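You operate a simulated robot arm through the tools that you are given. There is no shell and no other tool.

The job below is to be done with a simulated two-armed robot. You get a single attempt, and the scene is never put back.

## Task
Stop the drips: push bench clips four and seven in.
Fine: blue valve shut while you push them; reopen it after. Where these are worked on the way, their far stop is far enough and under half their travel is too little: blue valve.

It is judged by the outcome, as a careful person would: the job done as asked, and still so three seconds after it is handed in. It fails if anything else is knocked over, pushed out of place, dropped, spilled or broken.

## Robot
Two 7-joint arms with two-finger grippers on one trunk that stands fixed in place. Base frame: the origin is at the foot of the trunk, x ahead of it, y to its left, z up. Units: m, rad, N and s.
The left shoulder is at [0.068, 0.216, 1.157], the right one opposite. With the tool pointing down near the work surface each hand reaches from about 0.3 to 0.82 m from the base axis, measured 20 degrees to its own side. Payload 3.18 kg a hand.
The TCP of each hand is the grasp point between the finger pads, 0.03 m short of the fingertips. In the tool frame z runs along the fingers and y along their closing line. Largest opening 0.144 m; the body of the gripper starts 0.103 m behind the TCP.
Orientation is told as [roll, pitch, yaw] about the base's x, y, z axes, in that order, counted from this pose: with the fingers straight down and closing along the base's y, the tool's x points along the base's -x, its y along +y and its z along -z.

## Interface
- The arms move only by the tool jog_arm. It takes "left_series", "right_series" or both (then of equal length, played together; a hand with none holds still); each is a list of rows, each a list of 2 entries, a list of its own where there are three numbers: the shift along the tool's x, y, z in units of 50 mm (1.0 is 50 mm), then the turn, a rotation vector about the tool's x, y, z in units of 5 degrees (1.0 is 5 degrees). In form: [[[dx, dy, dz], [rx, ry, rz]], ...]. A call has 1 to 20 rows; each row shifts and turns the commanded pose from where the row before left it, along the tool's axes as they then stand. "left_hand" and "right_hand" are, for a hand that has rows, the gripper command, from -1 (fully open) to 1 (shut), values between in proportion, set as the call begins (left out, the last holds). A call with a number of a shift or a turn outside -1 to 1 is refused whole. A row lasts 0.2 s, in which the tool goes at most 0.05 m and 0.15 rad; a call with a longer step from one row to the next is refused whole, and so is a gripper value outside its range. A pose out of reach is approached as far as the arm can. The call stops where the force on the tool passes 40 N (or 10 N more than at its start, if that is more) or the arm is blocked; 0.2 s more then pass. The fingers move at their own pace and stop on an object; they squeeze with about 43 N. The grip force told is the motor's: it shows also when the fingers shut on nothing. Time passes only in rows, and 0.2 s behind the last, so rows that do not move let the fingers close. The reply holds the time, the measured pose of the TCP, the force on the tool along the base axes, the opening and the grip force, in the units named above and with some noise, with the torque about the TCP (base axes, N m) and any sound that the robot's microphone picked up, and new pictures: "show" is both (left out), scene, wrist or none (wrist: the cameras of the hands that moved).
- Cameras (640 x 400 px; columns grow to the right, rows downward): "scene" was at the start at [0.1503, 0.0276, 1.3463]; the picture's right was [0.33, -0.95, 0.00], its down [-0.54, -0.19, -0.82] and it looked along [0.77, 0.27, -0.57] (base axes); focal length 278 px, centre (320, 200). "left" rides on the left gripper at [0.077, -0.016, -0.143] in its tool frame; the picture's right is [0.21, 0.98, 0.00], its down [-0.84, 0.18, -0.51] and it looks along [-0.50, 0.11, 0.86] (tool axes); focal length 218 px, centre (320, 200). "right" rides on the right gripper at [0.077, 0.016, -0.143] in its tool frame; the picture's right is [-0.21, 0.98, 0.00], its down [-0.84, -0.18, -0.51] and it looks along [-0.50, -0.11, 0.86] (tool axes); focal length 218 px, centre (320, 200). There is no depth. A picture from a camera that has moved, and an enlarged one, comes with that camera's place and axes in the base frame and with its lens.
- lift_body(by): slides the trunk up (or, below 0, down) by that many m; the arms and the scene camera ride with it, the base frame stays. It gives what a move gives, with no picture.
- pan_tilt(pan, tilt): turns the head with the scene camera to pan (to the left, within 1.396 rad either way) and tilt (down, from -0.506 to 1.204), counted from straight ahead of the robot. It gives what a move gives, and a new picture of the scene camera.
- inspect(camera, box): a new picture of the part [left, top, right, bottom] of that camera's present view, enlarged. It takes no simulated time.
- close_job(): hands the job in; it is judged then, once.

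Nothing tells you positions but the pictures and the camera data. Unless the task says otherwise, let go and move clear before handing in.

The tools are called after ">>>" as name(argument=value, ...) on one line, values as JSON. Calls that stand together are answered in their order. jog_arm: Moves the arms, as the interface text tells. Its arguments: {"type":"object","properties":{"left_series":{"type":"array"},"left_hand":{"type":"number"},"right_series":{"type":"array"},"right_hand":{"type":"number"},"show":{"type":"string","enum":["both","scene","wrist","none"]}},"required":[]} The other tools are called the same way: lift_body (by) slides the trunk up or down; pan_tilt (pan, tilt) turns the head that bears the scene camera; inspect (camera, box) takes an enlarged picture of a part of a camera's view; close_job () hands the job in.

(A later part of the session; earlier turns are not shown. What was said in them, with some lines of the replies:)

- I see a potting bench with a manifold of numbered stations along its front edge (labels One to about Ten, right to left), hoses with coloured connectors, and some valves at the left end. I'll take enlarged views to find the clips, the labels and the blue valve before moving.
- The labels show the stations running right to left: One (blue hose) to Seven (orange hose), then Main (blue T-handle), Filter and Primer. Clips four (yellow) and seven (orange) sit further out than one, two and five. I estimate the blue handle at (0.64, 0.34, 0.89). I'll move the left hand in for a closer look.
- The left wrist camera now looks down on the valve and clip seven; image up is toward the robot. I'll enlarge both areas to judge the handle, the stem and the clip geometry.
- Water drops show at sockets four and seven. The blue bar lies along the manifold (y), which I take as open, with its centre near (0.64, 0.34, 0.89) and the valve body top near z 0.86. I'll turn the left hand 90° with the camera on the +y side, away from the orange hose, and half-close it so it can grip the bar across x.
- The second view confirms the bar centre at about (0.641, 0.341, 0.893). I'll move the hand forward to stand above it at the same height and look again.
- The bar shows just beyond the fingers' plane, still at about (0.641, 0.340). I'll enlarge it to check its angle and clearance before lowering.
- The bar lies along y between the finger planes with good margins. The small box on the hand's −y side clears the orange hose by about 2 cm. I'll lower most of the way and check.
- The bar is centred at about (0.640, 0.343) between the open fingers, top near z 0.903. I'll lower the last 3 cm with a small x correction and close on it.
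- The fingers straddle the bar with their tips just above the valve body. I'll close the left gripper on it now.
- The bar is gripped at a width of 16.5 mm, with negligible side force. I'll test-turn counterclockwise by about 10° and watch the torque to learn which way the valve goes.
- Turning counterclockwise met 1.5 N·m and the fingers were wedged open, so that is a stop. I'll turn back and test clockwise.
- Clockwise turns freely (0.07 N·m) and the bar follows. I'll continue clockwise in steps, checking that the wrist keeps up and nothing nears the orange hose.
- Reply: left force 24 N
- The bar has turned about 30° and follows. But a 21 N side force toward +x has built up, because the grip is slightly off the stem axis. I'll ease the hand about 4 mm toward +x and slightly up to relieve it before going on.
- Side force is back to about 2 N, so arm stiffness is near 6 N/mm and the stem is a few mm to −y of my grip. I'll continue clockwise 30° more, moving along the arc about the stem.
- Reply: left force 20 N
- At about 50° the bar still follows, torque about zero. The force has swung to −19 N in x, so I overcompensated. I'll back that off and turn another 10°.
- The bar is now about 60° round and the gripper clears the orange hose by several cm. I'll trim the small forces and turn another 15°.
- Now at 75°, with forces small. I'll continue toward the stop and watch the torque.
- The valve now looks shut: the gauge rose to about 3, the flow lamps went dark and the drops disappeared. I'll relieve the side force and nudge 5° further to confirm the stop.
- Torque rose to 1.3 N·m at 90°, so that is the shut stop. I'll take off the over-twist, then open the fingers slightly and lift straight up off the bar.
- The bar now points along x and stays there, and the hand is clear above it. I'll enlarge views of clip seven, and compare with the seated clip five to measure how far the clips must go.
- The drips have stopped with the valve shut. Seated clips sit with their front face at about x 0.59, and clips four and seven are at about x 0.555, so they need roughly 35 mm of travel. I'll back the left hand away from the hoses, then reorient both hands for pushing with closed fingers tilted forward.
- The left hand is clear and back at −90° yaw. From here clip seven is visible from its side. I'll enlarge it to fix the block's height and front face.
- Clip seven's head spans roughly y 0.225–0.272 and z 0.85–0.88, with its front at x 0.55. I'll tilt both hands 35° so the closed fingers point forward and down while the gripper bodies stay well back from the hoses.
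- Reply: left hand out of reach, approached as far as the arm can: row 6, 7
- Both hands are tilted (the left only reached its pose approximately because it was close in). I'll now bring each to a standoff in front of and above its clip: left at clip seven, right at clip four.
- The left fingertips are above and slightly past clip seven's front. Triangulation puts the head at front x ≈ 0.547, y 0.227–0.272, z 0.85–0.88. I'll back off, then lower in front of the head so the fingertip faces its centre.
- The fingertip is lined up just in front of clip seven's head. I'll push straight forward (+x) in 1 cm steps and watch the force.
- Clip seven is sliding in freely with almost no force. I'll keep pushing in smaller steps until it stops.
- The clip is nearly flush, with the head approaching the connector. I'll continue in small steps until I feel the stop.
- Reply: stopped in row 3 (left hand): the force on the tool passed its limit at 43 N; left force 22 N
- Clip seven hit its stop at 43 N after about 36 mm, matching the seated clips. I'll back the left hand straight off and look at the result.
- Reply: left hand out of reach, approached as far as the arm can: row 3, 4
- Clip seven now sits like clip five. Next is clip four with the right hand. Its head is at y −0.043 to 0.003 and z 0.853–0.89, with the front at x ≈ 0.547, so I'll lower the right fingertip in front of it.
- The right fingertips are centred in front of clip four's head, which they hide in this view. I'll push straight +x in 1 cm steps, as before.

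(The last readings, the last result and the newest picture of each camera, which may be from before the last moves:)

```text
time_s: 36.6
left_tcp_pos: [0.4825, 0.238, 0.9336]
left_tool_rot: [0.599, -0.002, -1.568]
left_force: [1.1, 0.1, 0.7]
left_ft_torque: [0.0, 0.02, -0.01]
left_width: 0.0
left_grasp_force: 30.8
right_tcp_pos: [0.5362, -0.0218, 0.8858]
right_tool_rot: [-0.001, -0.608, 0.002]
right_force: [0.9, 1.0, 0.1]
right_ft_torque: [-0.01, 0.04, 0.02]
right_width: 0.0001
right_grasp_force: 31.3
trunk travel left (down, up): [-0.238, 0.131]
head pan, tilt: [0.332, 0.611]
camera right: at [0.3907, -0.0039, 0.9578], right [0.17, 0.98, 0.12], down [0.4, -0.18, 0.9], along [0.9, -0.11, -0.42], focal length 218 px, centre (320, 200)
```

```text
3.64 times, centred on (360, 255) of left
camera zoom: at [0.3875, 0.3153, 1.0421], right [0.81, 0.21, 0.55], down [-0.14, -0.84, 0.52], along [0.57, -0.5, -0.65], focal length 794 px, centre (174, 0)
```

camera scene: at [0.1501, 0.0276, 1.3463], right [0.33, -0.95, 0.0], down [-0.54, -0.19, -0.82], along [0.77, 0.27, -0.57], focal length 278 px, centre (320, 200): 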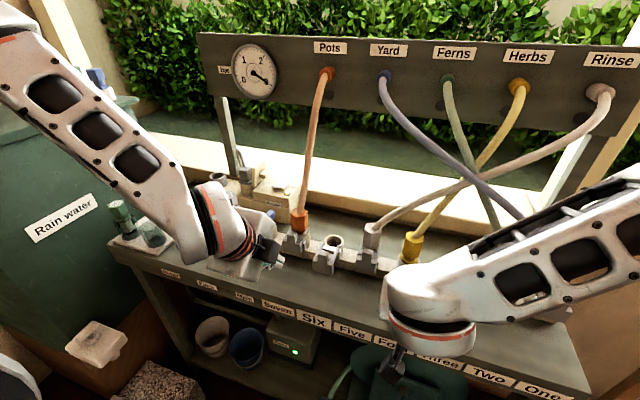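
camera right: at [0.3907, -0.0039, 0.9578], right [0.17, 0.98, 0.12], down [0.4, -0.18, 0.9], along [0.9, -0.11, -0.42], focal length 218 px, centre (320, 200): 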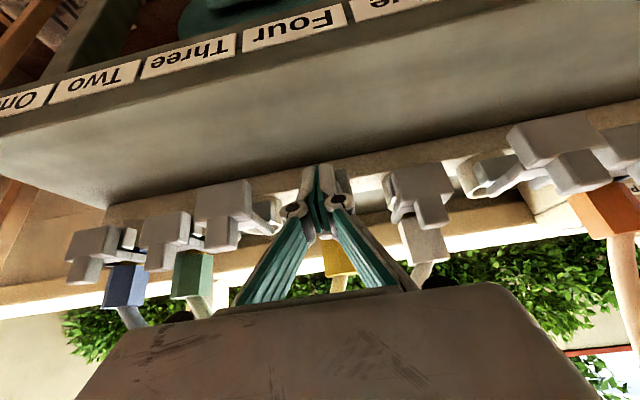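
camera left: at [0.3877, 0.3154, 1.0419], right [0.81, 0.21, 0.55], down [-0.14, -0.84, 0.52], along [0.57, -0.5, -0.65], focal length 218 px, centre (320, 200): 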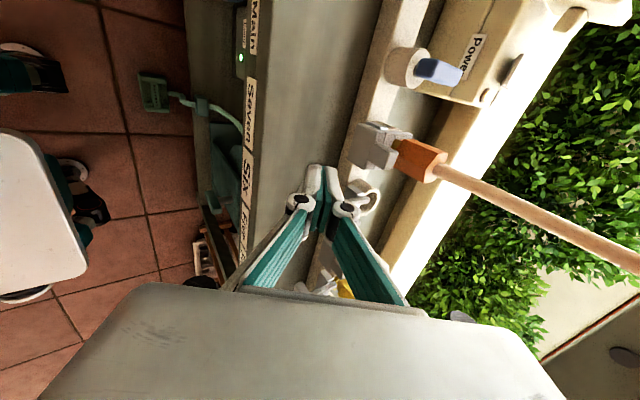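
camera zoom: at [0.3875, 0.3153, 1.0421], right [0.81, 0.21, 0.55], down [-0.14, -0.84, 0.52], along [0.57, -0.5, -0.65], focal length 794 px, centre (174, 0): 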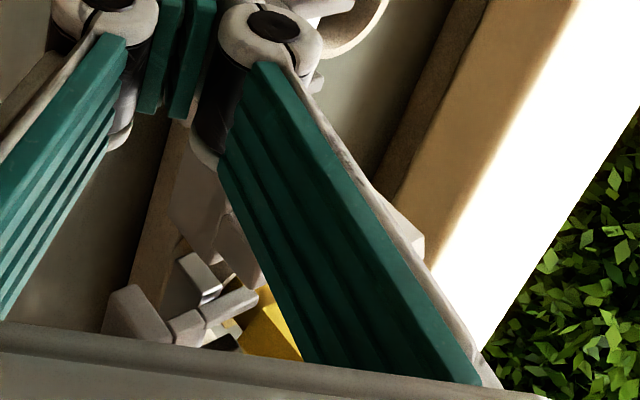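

The left camera shows clip four has slid part way in, at no notable force. I'll keep going in smaller steps.

>>> jog_arm(right_series=[[[-0.115, 0, 0.08], [0, 0, 0]], [[-0.115, 0, 0.08], [0, 0, 0]], [[-0.082, 0, 0.057], [0, 0, 0]], [[0, 0, 0], [0, 0, 0]]], show="none")

>>> jog_arm(right_series=[[[-0.066, 0, 0.046], [0, 0, 0]], [[-0.066, 0, 0.046], [0, 0, 0]], [[-0.066, 0, 0.046], [0, 0, 0]], [[-0.066, 0, 0.046], [0, 0, 0]], [[0, 0, 0], [0, 0, 0]]], show="wrist")

>>> inspect(camera="left", box=[280, 200, 440, 310])

```text
time_s: 37.6
left_tcp_pos: [0.4832, 0.2389, 0.933]
left_tool_rot: [0.599, 0.0, -1.569]
left_force: [0.5, 0.6, 0.1]
left_ft_torque: [0.01, 0.0, 0.0]
left_width: 0.0
left_grasp_force: 31.0
right_tcp_pos: [0.5558, -0.0205, 0.8868]
right_tool_rot: [0.0, -0.607, -0.001]
right_force: [-0.9, -0.5, 0.8]
right_ft_torque: [-0.03, -0.01, 0.0]
right_width: 0.006
right_grasp_force: 30.5
trunk travel left (down, up): [-0.238, 0.131]
head pan, tilt: [0.332, 0.611]
```

```text
time_s: 38.4
left_tcp_pos: [0.4807, 0.239, 0.934]
left_tool_rot: [0.598, -0.003, -1.57]
left_force: [-0.5, 0.4, 0.1]
left_ft_torque: [-0.01, 0.03, 0.0]
left_width: 0.0
left_grasp_force: 30.7
right_tcp_pos: [0.5584, -0.0186, 0.8823]
right_tool_rot: [-0.002, -0.593, 0.009]
right_force: [-20.5, -2.2, 6.0]
right_ft_torque: [-0.09, 0.12, -0.06]
right_width: 0.0063
right_grasp_force: 30.6
trunk travel left (down, up): [-0.238, 0.131]
head pan, tilt: [0.332, 0.611]
stopped in row 4 (right hand): the force on the tool passed its limit at 44 N (the readings are from after the stop); the commanded pose is now the measured one
camera right: at [0.4137, -0.0026, 0.9567], right [0.17, 0.98, 0.11], down [0.41, -0.17, 0.89], along [0.89, -0.1, -0.43], focal length 218 px, centre (320, 200)
```

right: 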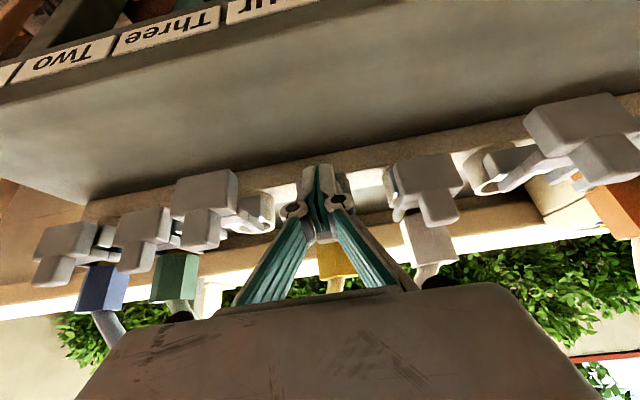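

```text
3.64 times, centred on (360, 255) of left
camera zoom: at [0.3867, 0.3154, 1.0423], right [0.81, 0.21, 0.55], down [-0.14, -0.84, 0.52], along [0.57, -0.5, -0.65], focal length 794 px, centre (174, 0)
```

zoom: 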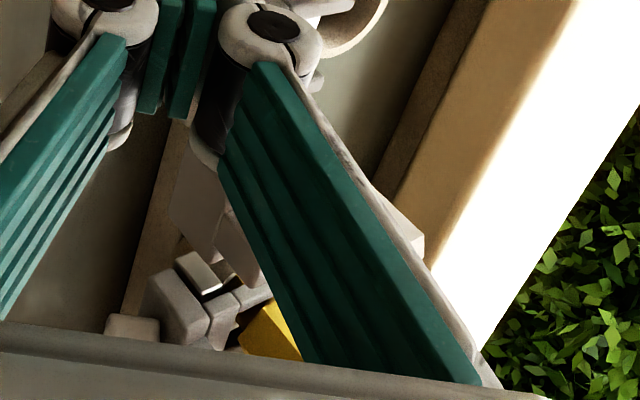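

Clip four hit its stop at 44 N at the same depth as clip seven. The right fingers were wedged apart by 6 mm, so I'll open them a little so they cannot drag the clip, then back straight off and up.

>>> jog_arm(right_series=[[[0.02, 0, -0.014], [0, 0, 0]], [[0.04, 0, -0.03], [0, 0, 0]]], right_hand=0.65, show="wrist")

>>> jog_arm(right_series=[[[0.33, 0, -0.23], [0, 0, 0]], [[0.5, 0, -0.35], [0, 0, 0]], [[0.1, 0, -0.9], [0, 0, 0]], [[0, 0, -0.9], [0, 0, 0]], [[-0.2, 0, -0.9], [0, 0, 0]], [[0, 0, 0], [0, 0, 0]]], show="both")

>>> inspect(camera="right", box=[220, 80, 460, 240])

>>> inspect(camera="left", box=[280, 200, 440, 310])

```text
time_s: 39.0
left_tcp_pos: [0.4818, 0.2377, 0.9337]
left_tool_rot: [0.598, -0.001, -1.57]
left_force: [-1.0, -0.5, 1.0]
left_ft_torque: [0.02, -0.01, 0.01]
left_width: 0.0
left_grasp_force: 30.6
right_tcp_pos: [0.5575, -0.0205, 0.8833]
right_tool_rot: [0.0, -0.598, 0.004]
right_force: [-13.3, -1.4, -1.0]
right_ft_torque: [-0.05, 0.24, 0.04]
right_width: 0.0243
right_grasp_force: 6.3
trunk travel left (down, up): [-0.238, 0.131]
head pan, tilt: [0.332, 0.611]
camera right: at [0.4125, -0.0035, 0.9567], right [0.17, 0.98, 0.12], down [0.41, -0.18, 0.89], along [0.9, -0.1, -0.43], focal length 218 px, centre (320, 200)
```

right: 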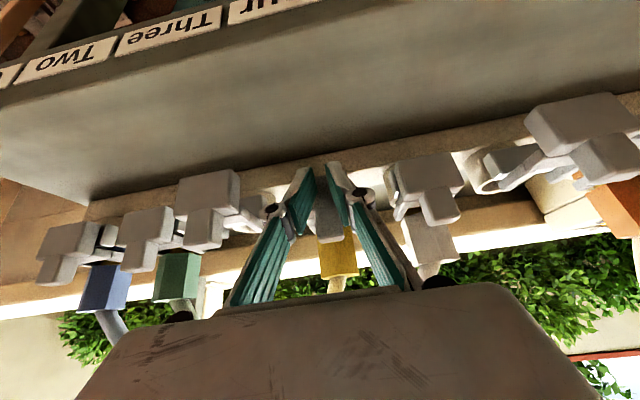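

```text
time_s: 40.4
left_tcp_pos: [0.4829, 0.2392, 0.9326]
left_tool_rot: [0.598, -0.001, -1.57]
left_force: [0.5, -0.1, -0.1]
left_ft_torque: [0.02, 0.01, 0.02]
left_width: 0.0001
left_grasp_force: 30.7
right_tcp_pos: [0.4351, -0.0186, 0.999]
right_tool_rot: [-0.004, -0.599, 0.004]
right_force: [-0.2, 0.3, 0.4]
right_ft_torque: [-0.01, 0.01, -0.01]
right_width: 0.0253
right_grasp_force: 0.0
trunk travel left (down, up): [-0.238, 0.131]
head pan, tilt: [0.332, 0.611]
camera scene: at [0.1511, 0.0277, 1.346], right [0.33, -0.95, 0.0], down [-0.54, -0.19, -0.82], along [0.77, 0.27, -0.57], focal length 278 px, centre (320, 200)
camera right: at [0.2909, -0.0018, 1.0723], right [0.17, 0.98, 0.12], down [0.41, -0.18, 0.89], along [0.9, -0.1, -0.43], focal length 218 px, centre (320, 200)
```

scene: 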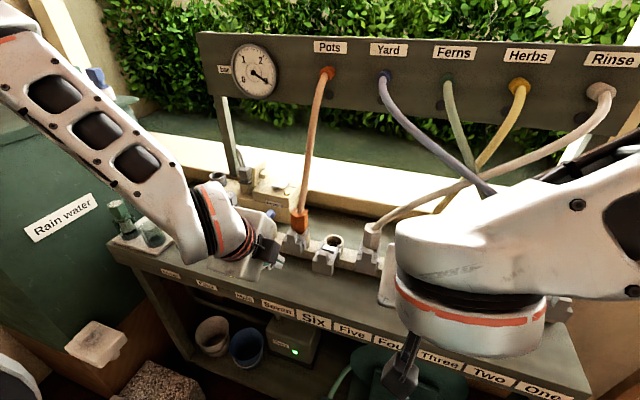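
right: 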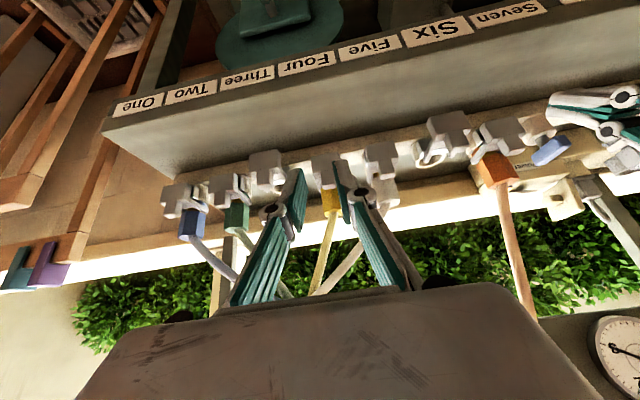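

```text
2.50 times, centred on (340, 160) of right
camera zoom: at [0.2909, -0.0018, 1.0723], right [0.17, 0.98, 0.12], down [0.41, -0.18, 0.89], along [0.9, -0.1, -0.43], focal length 546 px, centre (270, 300)
```

zoom: 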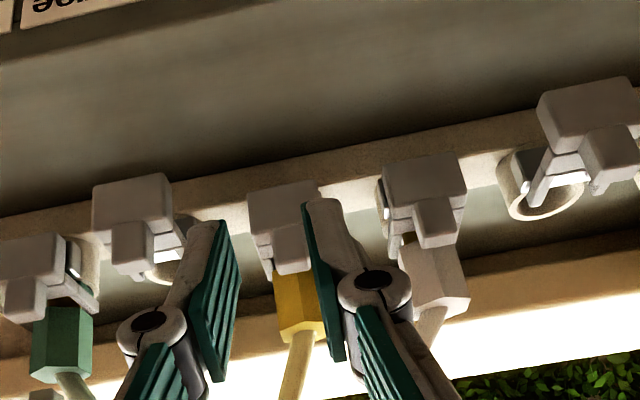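

```text
3.64 times, centred on (360, 255) of left
camera zoom: at [0.3881, 0.3154, 1.0415], right [0.81, 0.21, 0.55], down [-0.14, -0.84, 0.52], along [0.57, -0.5, -0.65], focal length 794 px, centre (174, 0)
```

zoom: 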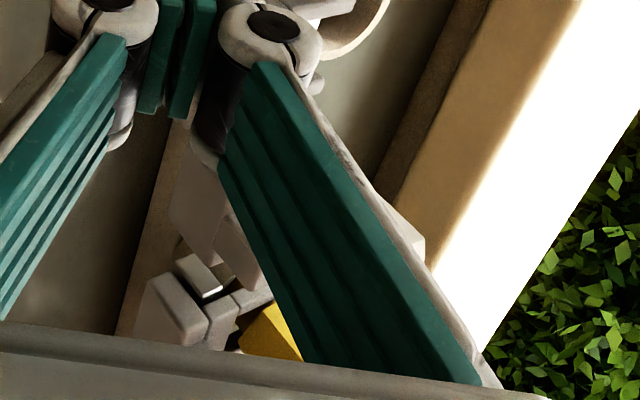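

Both clips stay seated after release. I'll raise the right hand clear, and straighten the left hand to vertical and lift it, ready to return to the blue valve.

>>> jog_arm(left_series=[[[0, 0, 0], [0.979, 0, 0]], [[0, 0, 0], [0.979, 0, 0]], [[0, 0, 0], [0.979, 0, 0]], [[0, 0, 0], [0.979, 0, 0]], [[0, 0, 0], [0.979, 0, 0]], [[0, 0, 0], [0.979, 0, 0]], [[0, 0, 0], [0.979, 0, 0]], [[0, 0, -0.8], [0, 0, 0]], [[0, 0, -0.8], [0, 0, 0]], [[0, 0, -0.8], [0, 0, 0]], [[0, 0, 0], [0, 0, 0]]], right_series=[[[-0.35, -0.3, -0.5], [0, 0, 0]], [[-0.35, -0.3, -0.5], [0, 0, 0]], [[-0.35, -0.3, -0.5], [0, 0, 0]], [[-0.35, -0.3, -0.5], [0, 0, 0]], [[-0.35, -0.3, -0.5], [0, 0, 0]], [[0, 0, 0], [0, 0, 0]], [[0, 0, 0], [0, 0, 0]], [[0, 0, 0], [0, 0, 0]], [[0, 0, 0], [0, 0, 0]], [[0, 0, 0], [0, 0, 0]], [[0, 0, 0], [0, 0, 0]]], show="both")

```text
time_s: 42.8
left_tcp_pos: [0.4827, 0.2394, 1.0532]
left_tool_rot: [0.0, -0.002, -1.571]
left_force: [0.5, 0.4, -0.2]
left_ft_torque: [0.02, 0.04, -0.01]
left_width: 0.0
left_grasp_force: 30.6
right_tcp_pos: [0.4361, -0.0947, 1.1477]
right_tool_rot: [-0.003, -0.599, 0.006]
right_force: [1.2, -0.8, -0.4]
right_ft_torque: [0.0, 0.03, 0.0]
right_width: 0.0253
right_grasp_force: 0.0
trunk travel left (down, up): [-0.238, 0.131]
head pan, tilt: [0.332, 0.611]
camera scene: at [0.151, 0.0278, 1.346], right [0.33, -0.95, 0.0], down [-0.54, -0.19, -0.82], along [0.77, 0.27, -0.57], focal length 278 px, centre (320, 200)
camera right: at [0.2917, -0.0774, 1.2216], right [0.17, 0.98, 0.12], down [0.41, -0.18, 0.89], along [0.9, -0.1, -0.43], focal length 218 px, centre (320, 200)
camera left: at [0.4659, 0.316, 1.1952], right [0.98, 0.21, 0.0], down [0.18, -0.84, 0.51], along [0.11, -0.5, -0.86], focal length 218 px, centre (320, 200)
```

scene: 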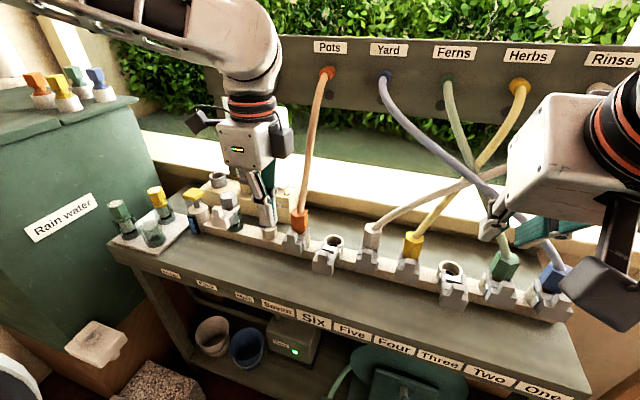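
right: 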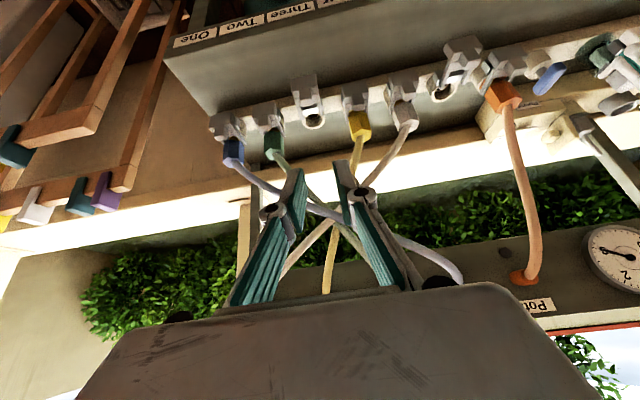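
left: 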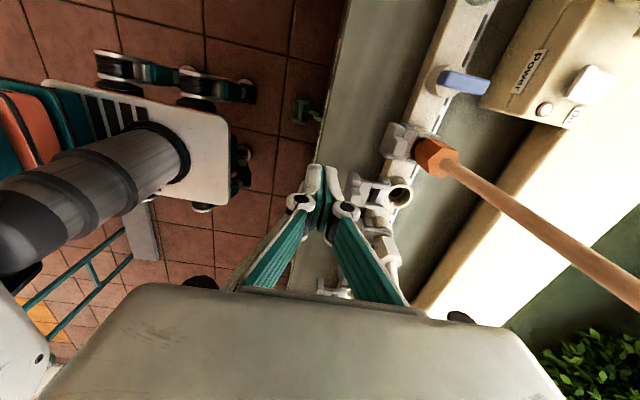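

The scene shows clips four and seven seated like one, two and five. I'll bring the left hand in line with the valve (y ≈ 0.34) and turn it back to −180° to grip the bar across y.

>>> jog_arm(left_series=[[[0.98, 0, 0], [0, 0, 0]], [[0.98, 0, 0], [0, 0, 0]], [[0, 0, 0], [0, 0, 1]], [[0, 0, 0], [0, 0, 1]], [[0, 0, 0], [0, 0, 1]], [[0, 0, 0], [0, 0, 1]], [[0, 0, 0], [0, 0, 1]], [[0, 0, 0], [0, 0, 1]], [[0, 0, 0], [0, 0, 1]], [[0, 0, 0], [0, 0, 1]], [[0, 0, 0], [0, 0, 1]], [[0, 0, 0], [0, 0, 1]], [[0, 0, 0], [0, 0, 1]], [[0, 0, 0], [0, 0, 1]], [[0, 0, 0], [0, 0, 1]], [[0, 0, 0], [0, 0, 1]], [[0, 0, 0], [0, 0, 1]], [[0, 0, 0], [0, 0, 1]], [[0, 0, 0], [0, 0, 1]], [[0, 0, 0], [0, 0, 1]]], left_hand=0.3, show="none")

>>> jog_arm(left_series=[[[0.8, 0, 0], [0, 0, 0]], [[0.8, 0, 0], [0, 0, 0]], [[0.8, 0, 0], [0, 0, 0]], [[0.82, 0, 0], [0, 0, 0]], [[0, 0, 0], [0, 0, 0]]], show="both")

```text
time_s: 47.0
left_tcp_pos: [0.4827, 0.3383, 1.0533]
left_tool_rot: [-0.001, 0.003, -3.143]
left_force: [0.2, -0.6, -1.1]
left_ft_torque: [0.0, -0.03, 0.02]
left_width: 0.0504
left_grasp_force: 0.0
right_tcp_pos: [0.4354, -0.0945, 1.1482]
right_tool_rot: [-0.002, -0.6, 0.007]
right_force: [-0.3, 0.7, 1.1]
right_ft_torque: [0.0, 0.02, -0.02]
right_width: 0.0254
right_grasp_force: 0.1
trunk travel left (down, up): [-0.238, 0.131]
head pan, tilt: [0.332, 0.611]
```

```text
time_s: 48.2
left_tcp_pos: [0.6441, 0.3374, 1.057]
left_tool_rot: [0.002, 0.001, -3.141]
left_force: [0.1, 0.5, 0.5]
left_ft_torque: [0.02, -0.02, -0.01]
left_width: 0.0501
left_grasp_force: 0.1
right_tcp_pos: [0.4347, -0.0949, 1.1487]
right_tool_rot: [-0.001, -0.601, 0.005]
right_force: [-0.3, 0.5, 1.1]
right_ft_torque: [-0.02, -0.03, 0.04]
right_width: 0.0253
right_grasp_force: 0.1
trunk travel left (down, up): [-0.238, 0.131]
head pan, tilt: [0.332, 0.611]
camera scene: at [0.1494, 0.0272, 1.3465], right [0.33, -0.95, 0.0], down [-0.54, -0.19, -0.82], along [0.77, 0.27, -0.57], focal length 278 px, centre (320, 200)
camera left: at [0.7187, 0.3529, 1.1985], right [0.21, -0.98, 0.0], down [-0.84, -0.18, 0.51], along [-0.49, -0.11, -0.86], focal length 218 px, centre (320, 200)
```

scene: 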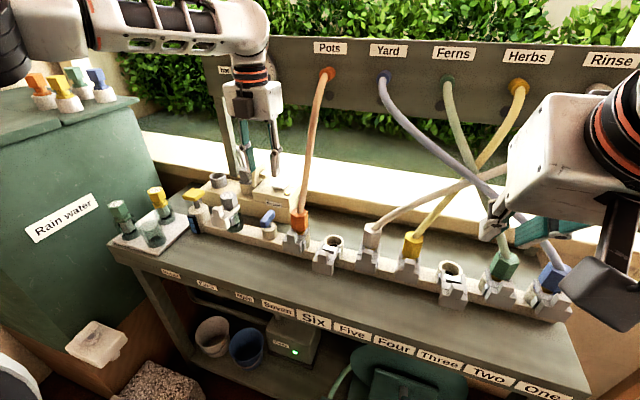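
left: 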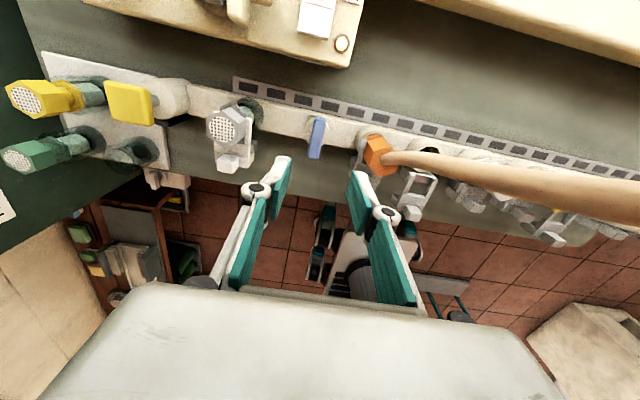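

The hand is above the bar again with the fingers on either side of it. I'll lower onto it in two stages.

>>> jog_arm(left_series=[[[0, -0.03, 0.75], [0, 0, 0]], [[0, -0.02, 0.75], [0, 0, 0]], [[0, 0, 0.75], [0, 0, 0]], [[0, 0, 0], [0, 0, 0]]], show="wrist")

>>> inspect(camera="scene", box=[210, 130, 350, 270])

```text
time_s: 49.2
left_tcp_pos: [0.6442, 0.3412, 0.944]
left_tool_rot: [0.003, 0.003, -3.14]
left_force: [-0.5, -1.3, -0.1]
left_ft_torque: [0.0, 0.0, 0.01]
left_width: 0.0506
left_grasp_force: 0.0
right_tcp_pos: [0.435, -0.0947, 1.1497]
right_tool_rot: [0.0, -0.601, 0.006]
right_force: [0.0, -0.1, -0.6]
right_ft_torque: [0.04, -0.03, -0.02]
right_width: 0.0254
right_grasp_force: 0.1
trunk travel left (down, up): [-0.238, 0.131]
head pan, tilt: [0.332, 0.611]
camera left: at [0.7195, 0.3583, 1.086], right [0.21, -0.98, 0.0], down [-0.84, -0.18, 0.51], along [-0.49, -0.11, -0.86], focal length 218 px, centre (320, 200)
```

left: 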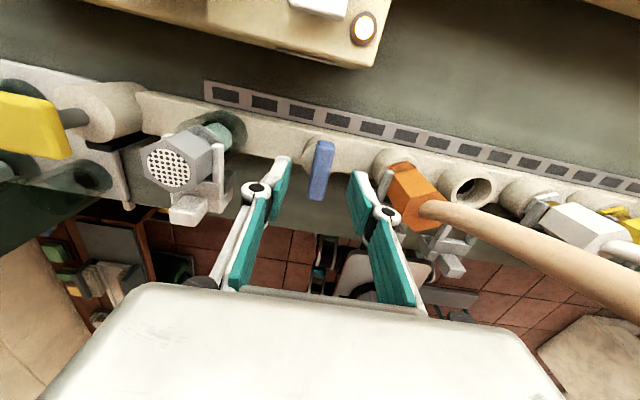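

```text
2.86 times, centred on (280, 200) of scene
camera zoom: at [0.1496, 0.0272, 1.3465], right [0.33, -0.95, 0.0], down [-0.54, -0.19, -0.82], along [0.77, 0.27, -0.57], focal length 794 px, centre (434, 200)
```

zoom: 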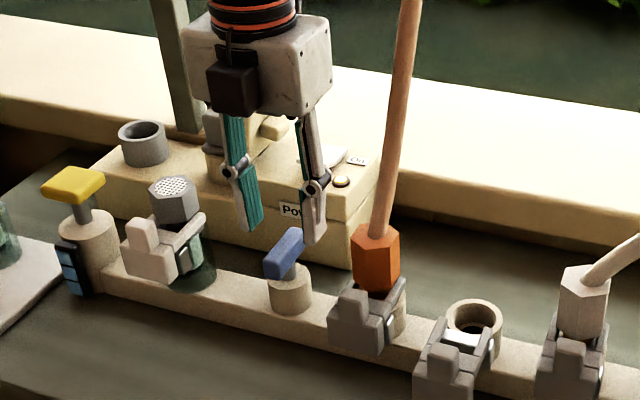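

The fingers straddle the bar evenly. I'll lower the last 39 mm and close on it.

>>> jog_arm(left_series=[[[0, 0, 0.39], [0, 0, 0]], [[0, 0, 0.39], [0, 0, 0]], [[0, 0, 0], [0, 0, 0]]], show="none")

>>> jog_arm(left_series=[[[0, 0, 0], [0, 0, 0]], [[0, 0, 0], [0, 0, 0]], [[0, 0, 0], [0, 0, 0]]], left_hand=1, show="wrist")

```text
time_s: 50.0
left_tcp_pos: [0.6437, 0.3412, 0.9045]
left_tool_rot: [0.001, 0.001, -3.14]
left_force: [0.5, -0.1, 0.5]
left_ft_torque: [0.0, -0.02, 0.0]
left_width: 0.0505
left_grasp_force: 0.1
right_tcp_pos: [0.4343, -0.0943, 1.1485]
right_tool_rot: [-0.003, -0.6, 0.005]
right_force: [0.0, 0.0, 0.1]
right_ft_torque: [0.0, 0.01, 0.01]
right_width: 0.0252
right_grasp_force: 0.1
trunk travel left (down, up): [-0.238, 0.131]
head pan, tilt: [0.332, 0.611]
```

```text
time_s: 50.8
left_tcp_pos: [0.6435, 0.3391, 0.9034]
left_tool_rot: [0.001, -0.001, -3.141]
left_force: [-0.3, -10.2, -4.4]
left_ft_torque: [-0.24, -0.56, 0.06]
left_width: 0.0163
left_grasp_force: 44.5
right_tcp_pos: [0.4356, -0.0949, 1.148]
right_tool_rot: [-0.001, -0.597, 0.007]
right_force: [-0.3, 0.3, 0.5]
right_ft_torque: [0.0, -0.01, 0.0]
right_width: 0.0252
right_grasp_force: 0.1
trunk travel left (down, up): [-0.238, 0.131]
head pan, tilt: [0.332, 0.611]
camera left: at [0.7191, 0.3574, 1.0455], right [0.21, -0.98, 0.0], down [-0.84, -0.18, 0.51], along [-0.5, -0.11, -0.86], focal length 218 px, centre (320, 200)
```

left: 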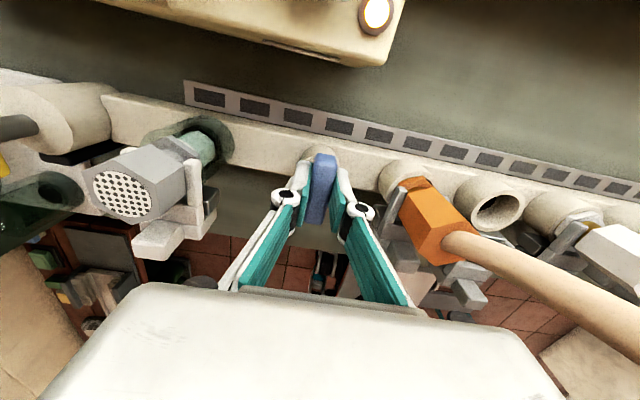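

The bar is gripped again, with about 10 N in −y. I'll trim that by 1.5 mm and start turning counterclockwise to reopen, checking forces along the way.

>>> jog_arm(left_series=[[[0, 0.032, 0.01], [0, 0, 0]], [[0, -0.005, 0], [0, 0, -1]], [[0, -0.005, 0], [0, 0, -1]], [[0, -0.005, 0], [0, 0, -1]], [[0, -0.005, 0], [0, 0, -1]], [[0, 0, 0], [0, 0, 0]]], show="none")

```text
time_s: 52.2
left_tcp_pos: [0.6436, 0.3409, 0.9027]
left_tool_rot: [0.0, 0.005, -2.789]
left_force: [2.4, 18.8, 14.7]
left_ft_torque: [0.51, -0.18, -0.07]
left_width: 0.0161
left_grasp_force: 44.7
right_tcp_pos: [0.4332, -0.0932, 1.1491]
right_tool_rot: [-0.003, -0.602, 0.006]
right_force: [0.3, -0.3, -0.5]
right_ft_torque: [0.0, 0.01, -0.02]
right_width: 0.0253
right_grasp_force: 0.1
trunk travel left (down, up): [-0.238, 0.131]
head pan, tilt: [0.332, 0.611]
```

The bar turns with no torque; a side force of 19 N in +y and 15 N up has built. I'll ease the hand along those and continue another 15°.

>>> jog_arm(left_series=[[[0.02, -0.056, -0.044], [0, 0, 0]], [[0, -0.006, 0], [0, 0, -1]], [[0, -0.006, 0], [0, 0, -1]], [[0, -0.006, 0], [0, 0, -1]], [[0, 0, 0], [0, 0, 0]]], show="none")

```text
time_s: 53.4
left_tcp_pos: [0.6418, 0.3427, 0.9028]
left_tool_rot: [0.002, -0.001, -2.529]
left_force: [4.9, 3.2, -1.5]
left_ft_torque: [0.39, -0.65, 0.0]
left_width: 0.0164
left_grasp_force: 44.7
right_tcp_pos: [0.4363, -0.0937, 1.1482]
right_tool_rot: [-0.002, -0.598, 0.005]
right_force: [-0.7, -0.2, -0.4]
right_ft_torque: [0.01, 0.0, 0.0]
right_width: 0.0249
right_grasp_force: 0.1
trunk travel left (down, up): [-0.238, 0.131]
head pan, tilt: [0.332, 0.611]
```

Forces are small again at 35° of travel. I'll continue another 20°.

>>> jog_arm(left_series=[[[0.01, -0.006, 0], [0, 0, -1]], [[0, -0.006, 0], [0, 0, -1]], [[0, -0.006, 0], [0, 0, -1]], [[0, -0.006, 0], [0, 0, -1]], [[0, 0, 0], [0, 0, 0]]], show="none")

```text
time_s: 54.6
left_tcp_pos: [0.6426, 0.3443, 0.9037]
left_tool_rot: [0.0, -0.004, -2.178]
left_force: [-1.5, -6.9, -9.4]
left_ft_torque: [-0.59, 0.34, 0.01]
left_width: 0.0162
left_grasp_force: 45.1
right_tcp_pos: [0.4359, -0.0957, 1.1485]
right_tool_rot: [-0.001, -0.6, 0.005]
right_force: [0.0, 0.0, 0.0]
right_ft_torque: [-0.04, 0.01, 0.01]
right_width: 0.0254
right_grasp_force: 0.1
trunk travel left (down, up): [-0.238, 0.131]
head pan, tilt: [0.332, 0.611]
```

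About 55° of the way back, still following. I'll trim slightly and turn another 20°.

>>> jog_arm(left_series=[[[-0.018, 0.012, 0.026], [0, 0, -1]], [[0, 0, 0], [0, 0, -1]], [[0, 0, 0], [0, 0, -1]], [[0, 0, 0], [0, 0, -1]], [[0, 0, 0], [0, 0, 0]]], show="none")

```text
time_s: 55.8
left_tcp_pos: [0.6409, 0.3431, 0.9041]
left_tool_rot: [0.0, -0.001, -1.83]
left_force: [-16.0, 6.3, 1.1]
left_ft_torque: [0.02, 0.43, -0.06]
left_width: 0.0164
left_grasp_force: 44.7
right_tcp_pos: [0.4352, -0.0935, 1.1493]
right_tool_rot: [-0.002, -0.6, 0.007]
right_force: [0.4, -0.1, 0.8]
right_ft_torque: [-0.01, 0.01, 0.01]
right_width: 0.025
right_grasp_force: 0.0
trunk travel left (down, up): [-0.238, 0.131]
head pan, tilt: [0.332, 0.611]
```

75° back, with 16 N in −x to relieve. I'll trim that and turn the last 15°.

>>> jog_arm(left_series=[[[0.006, -0.053, 0], [0, 0, 0]], [[0, 0, 0], [0, 0, -1]], [[0, 0, 0], [0, 0, -1]], [[0, 0, 0], [0, 0, -1]], [[0, 0, 0], [0, 0, 0]]], show="both")

```text
time_s: 57.0
left_tcp_pos: [0.6386, 0.3435, 0.9024]
left_tool_rot: [0.002, -0.003, -1.567]
left_force: [-4.8, 5.9, 2.1]
left_ft_torque: [0.67, 0.12, -0.18]
left_width: 0.0164
left_grasp_force: 44.7
right_tcp_pos: [0.4349, -0.0937, 1.1478]
right_tool_rot: [-0.001, -0.602, 0.006]
right_force: [1.0, -0.1, -0.1]
right_ft_torque: [-0.02, -0.01, -0.02]
right_width: 0.0251
right_grasp_force: 0.0
trunk travel left (down, up): [-0.238, 0.131]
head pan, tilt: [0.332, 0.611]
camera scene: at [0.1496, 0.028, 1.3464], right [0.33, -0.95, 0.0], down [-0.54, -0.19, -0.82], along [0.77, 0.27, -0.57], focal length 278 px, centre (320, 200)
camera left: at [0.6223, 0.4207, 1.0453], right [0.98, 0.21, 0.0], down [0.18, -0.84, 0.51], along [0.11, -0.5, -0.86], focal length 218 px, centre (320, 200)
```

scene: 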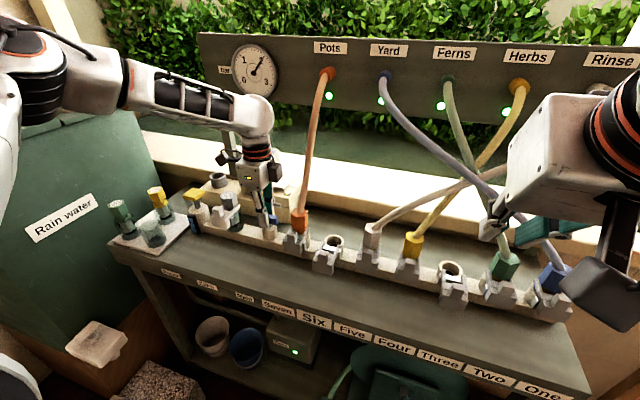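
left: 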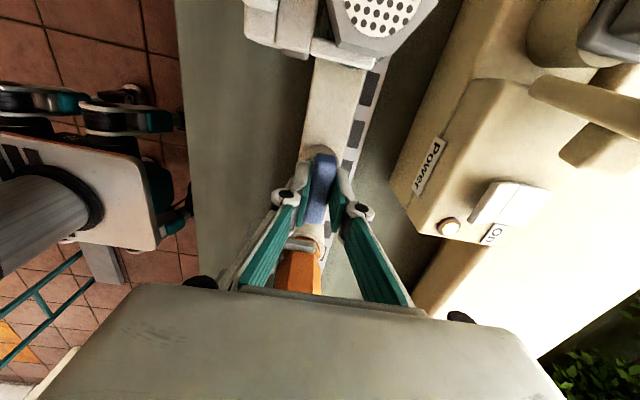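

All the outlet lamps are green, including Pots and Herbs; the gauge is back to its starting reading and I see no drops. I'll nudge to confirm the open stop, then relax.

>>> jog_arm(left_series=[[[0, -0.01, 0], [0, 0, -1]], [[0, 0, 0], [0, 0, 0]]], show="none")

>>> jog_arm(left_series=[[[0, 0, 0], [0, 0, 1]], [[0, 0, 0], [0, 0, 0]]], show="none")

>>> jog_arm(left_series=[[[0, 0, 0], [0, 0, 0]], [[0, 0, 0], [0, 0, 0]]], left_hand=0.4, show="wrist")

```text
time_s: 57.6
left_tcp_pos: [0.6406, 0.3429, 0.9031]
left_tool_rot: [0.001, -0.003, -1.481]
left_force: [-0.3, 4.2, 3.3]
left_ft_torque: [0.57, -0.02, -1.32]
left_width: 0.018
left_grasp_force: 45.3
right_tcp_pos: [0.435, -0.0938, 1.1486]
right_tool_rot: [-0.002, -0.599, 0.003]
right_force: [0.2, -1.2, 0.4]
right_ft_torque: [0.03, 0.01, 0.02]
right_width: 0.0252
right_grasp_force: 0.1
trunk travel left (down, up): [-0.238, 0.131]
head pan, tilt: [0.332, 0.611]
```

```text
time_s: 58.2
left_tcp_pos: [0.64, 0.3432, 0.9032]
left_tool_rot: [0.002, -0.003, -1.569]
left_force: [-2.9, 0.2, 1.3]
left_ft_torque: [0.06, 0.01, -0.14]
left_width: 0.0162
left_grasp_force: 45.3
right_tcp_pos: [0.4349, -0.0944, 1.1482]
right_tool_rot: [-0.002, -0.6, 0.005]
right_force: [0.4, 0.1, 0.1]
right_ft_torque: [-0.01, -0.01, -0.02]
right_width: 0.025
right_grasp_force: 0.1
trunk travel left (down, up): [-0.238, 0.131]
head pan, tilt: [0.332, 0.611]
```

```text
time_s: 58.8
left_tcp_pos: [0.6398, 0.344, 0.9028]
left_tool_rot: [0.001, -0.001, -1.571]
left_force: [0.6, -0.2, 0.3]
left_ft_torque: [0.02, -0.02, -0.02]
left_width: 0.043
left_grasp_force: 0.1
right_tcp_pos: [0.4362, -0.0942, 1.1491]
right_tool_rot: [-0.001, -0.6, 0.006]
right_force: [0.1, -0.2, -0.6]
right_ft_torque: [0.0, 0.02, -0.03]
right_width: 0.0251
right_grasp_force: 0.1
trunk travel left (down, up): [-0.238, 0.131]
head pan, tilt: [0.332, 0.611]
camera left: at [0.6228, 0.4206, 1.0448], right [0.98, 0.21, 0.0], down [0.18, -0.84, 0.51], along [0.11, -0.5, -0.86], focal length 218 px, centre (320, 200)
```

left: 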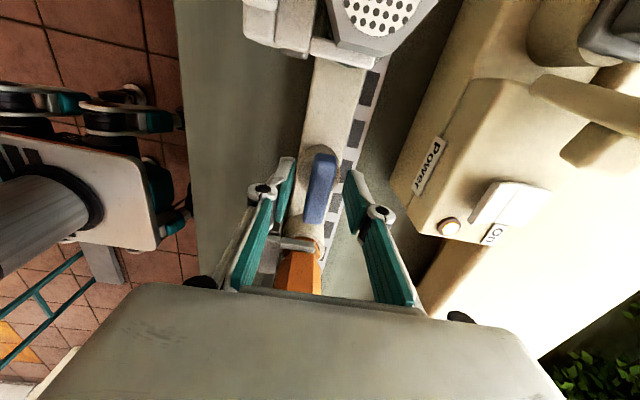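

The valve is at its open stop (1.3 N·m resistance) and the fingers are off the bar. I'll lift the left hand straight up, then back it away from the bench.

>>> jog_arm(left_series=[[[0, 0, -0.4], [0, 0, 0]], [[0, 0, -0.8], [0, 0, 0]], [[0, 0, -0.9], [0, 0, 0]], [[0, 0, -0.9], [0, 0, 0]], [[0, -0.9, 0], [0, 0, 0]], [[0, -0.9, 0], [0, 0, 0]], [[0, -0.9, 0], [0, 0, 0]], [[0, -0.9, 0], [0, 0, 0]], [[0, 0, 0], [0, 0, 0]]], show="both")

>>> inspect(camera="scene", box=[210, 170, 400, 290])

>>> inspect(camera="scene", box=[340, 200, 500, 310])

>>> inspect(camera="scene", box=[200, 20, 640, 140])

>>> inspect(camera="right", box=[180, 20, 600, 200])

```text
time_s: 60.8
left_tcp_pos: [0.4613, 0.3433, 1.0513]
left_tool_rot: [0.0, -0.003, -1.569]
left_force: [0.7, 0.5, -0.1]
left_ft_torque: [-0.01, 0.03, 0.0]
left_width: 0.0432
left_grasp_force: 0.1
right_tcp_pos: [0.436, -0.0947, 1.1469]
right_tool_rot: [-0.001, -0.599, 0.006]
right_force: [-0.4, 0.5, -0.3]
right_ft_torque: [-0.03, 0.0, 0.03]
right_width: 0.0253
right_grasp_force: 0.1
trunk travel left (down, up): [-0.238, 0.131]
head pan, tilt: [0.332, 0.611]
camera scene: at [0.1511, 0.0278, 1.346], right [0.33, -0.95, 0.0], down [-0.54, -0.19, -0.82], along [0.77, 0.27, -0.57], focal length 278 px, centre (320, 200)
camera left: at [0.4432, 0.419, 1.1944], right [0.98, 0.21, 0.0], down [0.18, -0.84, 0.51], along [0.11, -0.5, -0.86], focal length 218 px, centre (320, 200)
```

scene: 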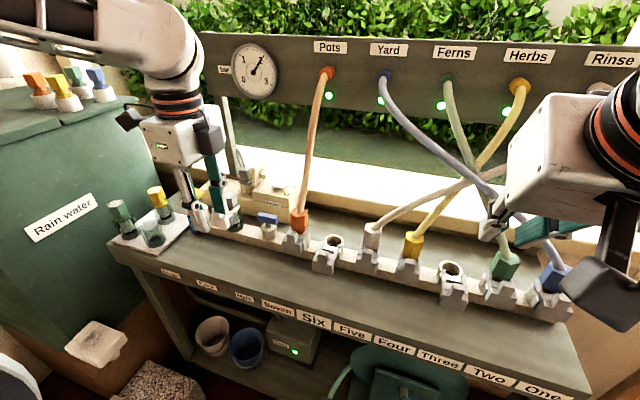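
left: 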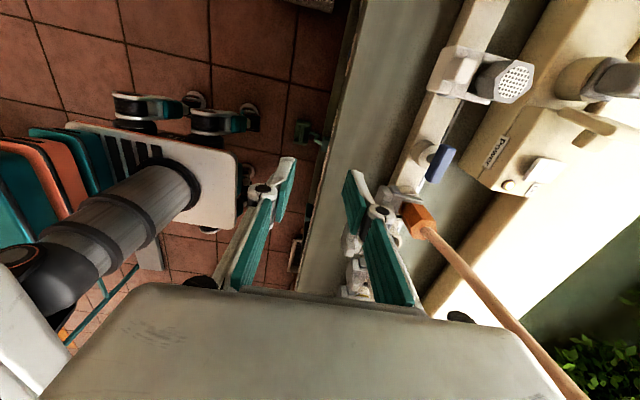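

```text
3.33 times, centred on (305, 230) of scene
camera zoom: at [0.1511, 0.0278, 1.346], right [0.33, -0.95, 0.0], down [-0.54, -0.19, -0.82], along [0.77, 0.27, -0.57], focal length 927 px, centre (370, 100)
```

zoom: 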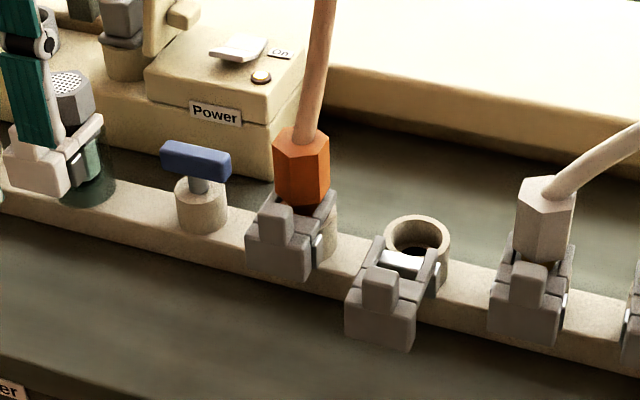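

```text
3.64 times, centred on (420, 255) of scene
camera zoom: at [0.1511, 0.0278, 1.346], right [0.33, -0.95, 0.0], down [-0.54, -0.19, -0.82], along [0.77, 0.27, -0.57], focal length 1011 px, centre (-44, 0)
```

zoom: 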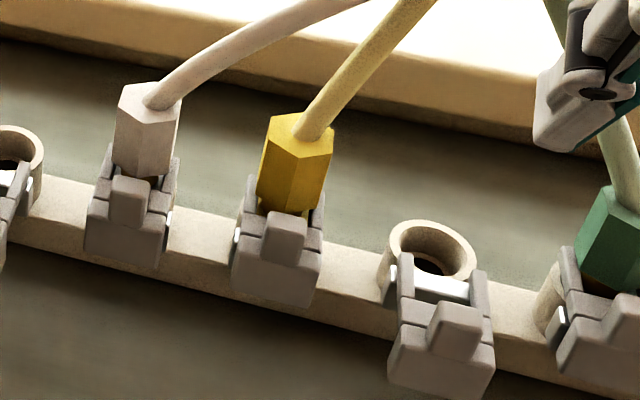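

```text
1.45 times, centred on (420, 80) of scene
camera zoom: at [0.1511, 0.0278, 1.346], right [0.33, -0.95, 0.0], down [-0.54, -0.19, -0.82], along [0.77, 0.27, -0.57], focal length 404 px, centre (174, 374)
```

zoom: 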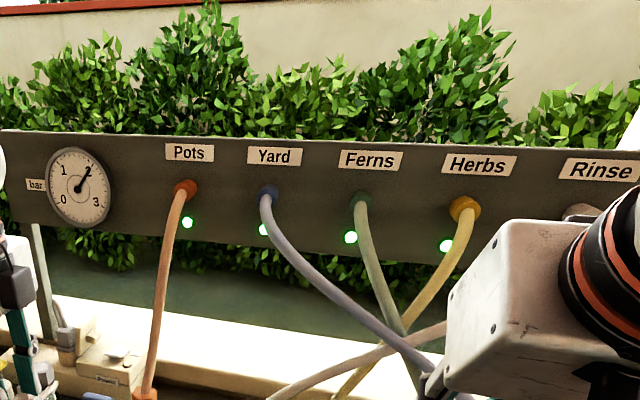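

```text
1.52 times, centred on (390, 110) of right
camera zoom: at [0.2918, -0.0774, 1.2216], right [0.17, 0.98, 0.12], down [0.41, -0.18, 0.89], along [0.9, -0.1, -0.43], focal length 333 px, centre (213, 337)
```

zoom: 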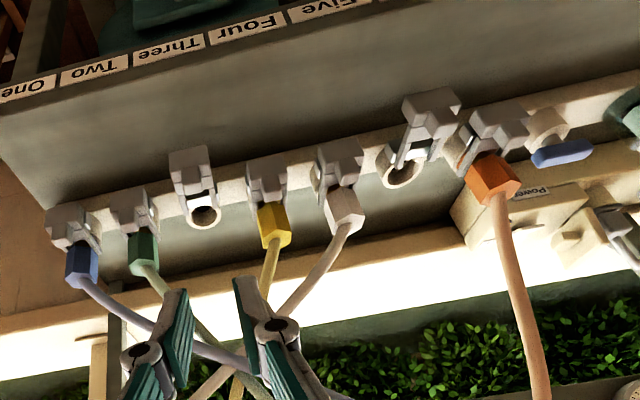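

Clips four and seven are fully in and match the other seated clips. The blue valve is back along the manifold at its open stop, the lamps are green and no drops show. Both hands are empty and clear, so I'm handing the job in.

>>> close_job()

```text
The job is handed in.
```

Bench clips four and seven are pushed fully in, and I saw no drips at either socket afterwards. I shut the blue valve to its stop before pushing, and it is now back at its open stop.

- **Clips:** each slid in until it hit a firm stop, about 36 mm in, and both now sit level with the other seated clips.
- **After reopening:** the Pots, Yard, Ferns and Herbs lamps are green, and the gauge is back where it started, at about 2 bar. I couldn't see the Rinse lamp because the right hand was in the way.
- **Surroundings:** I saw nothing knocked, moved or spilled, and both hands are empty and clear of the bench.
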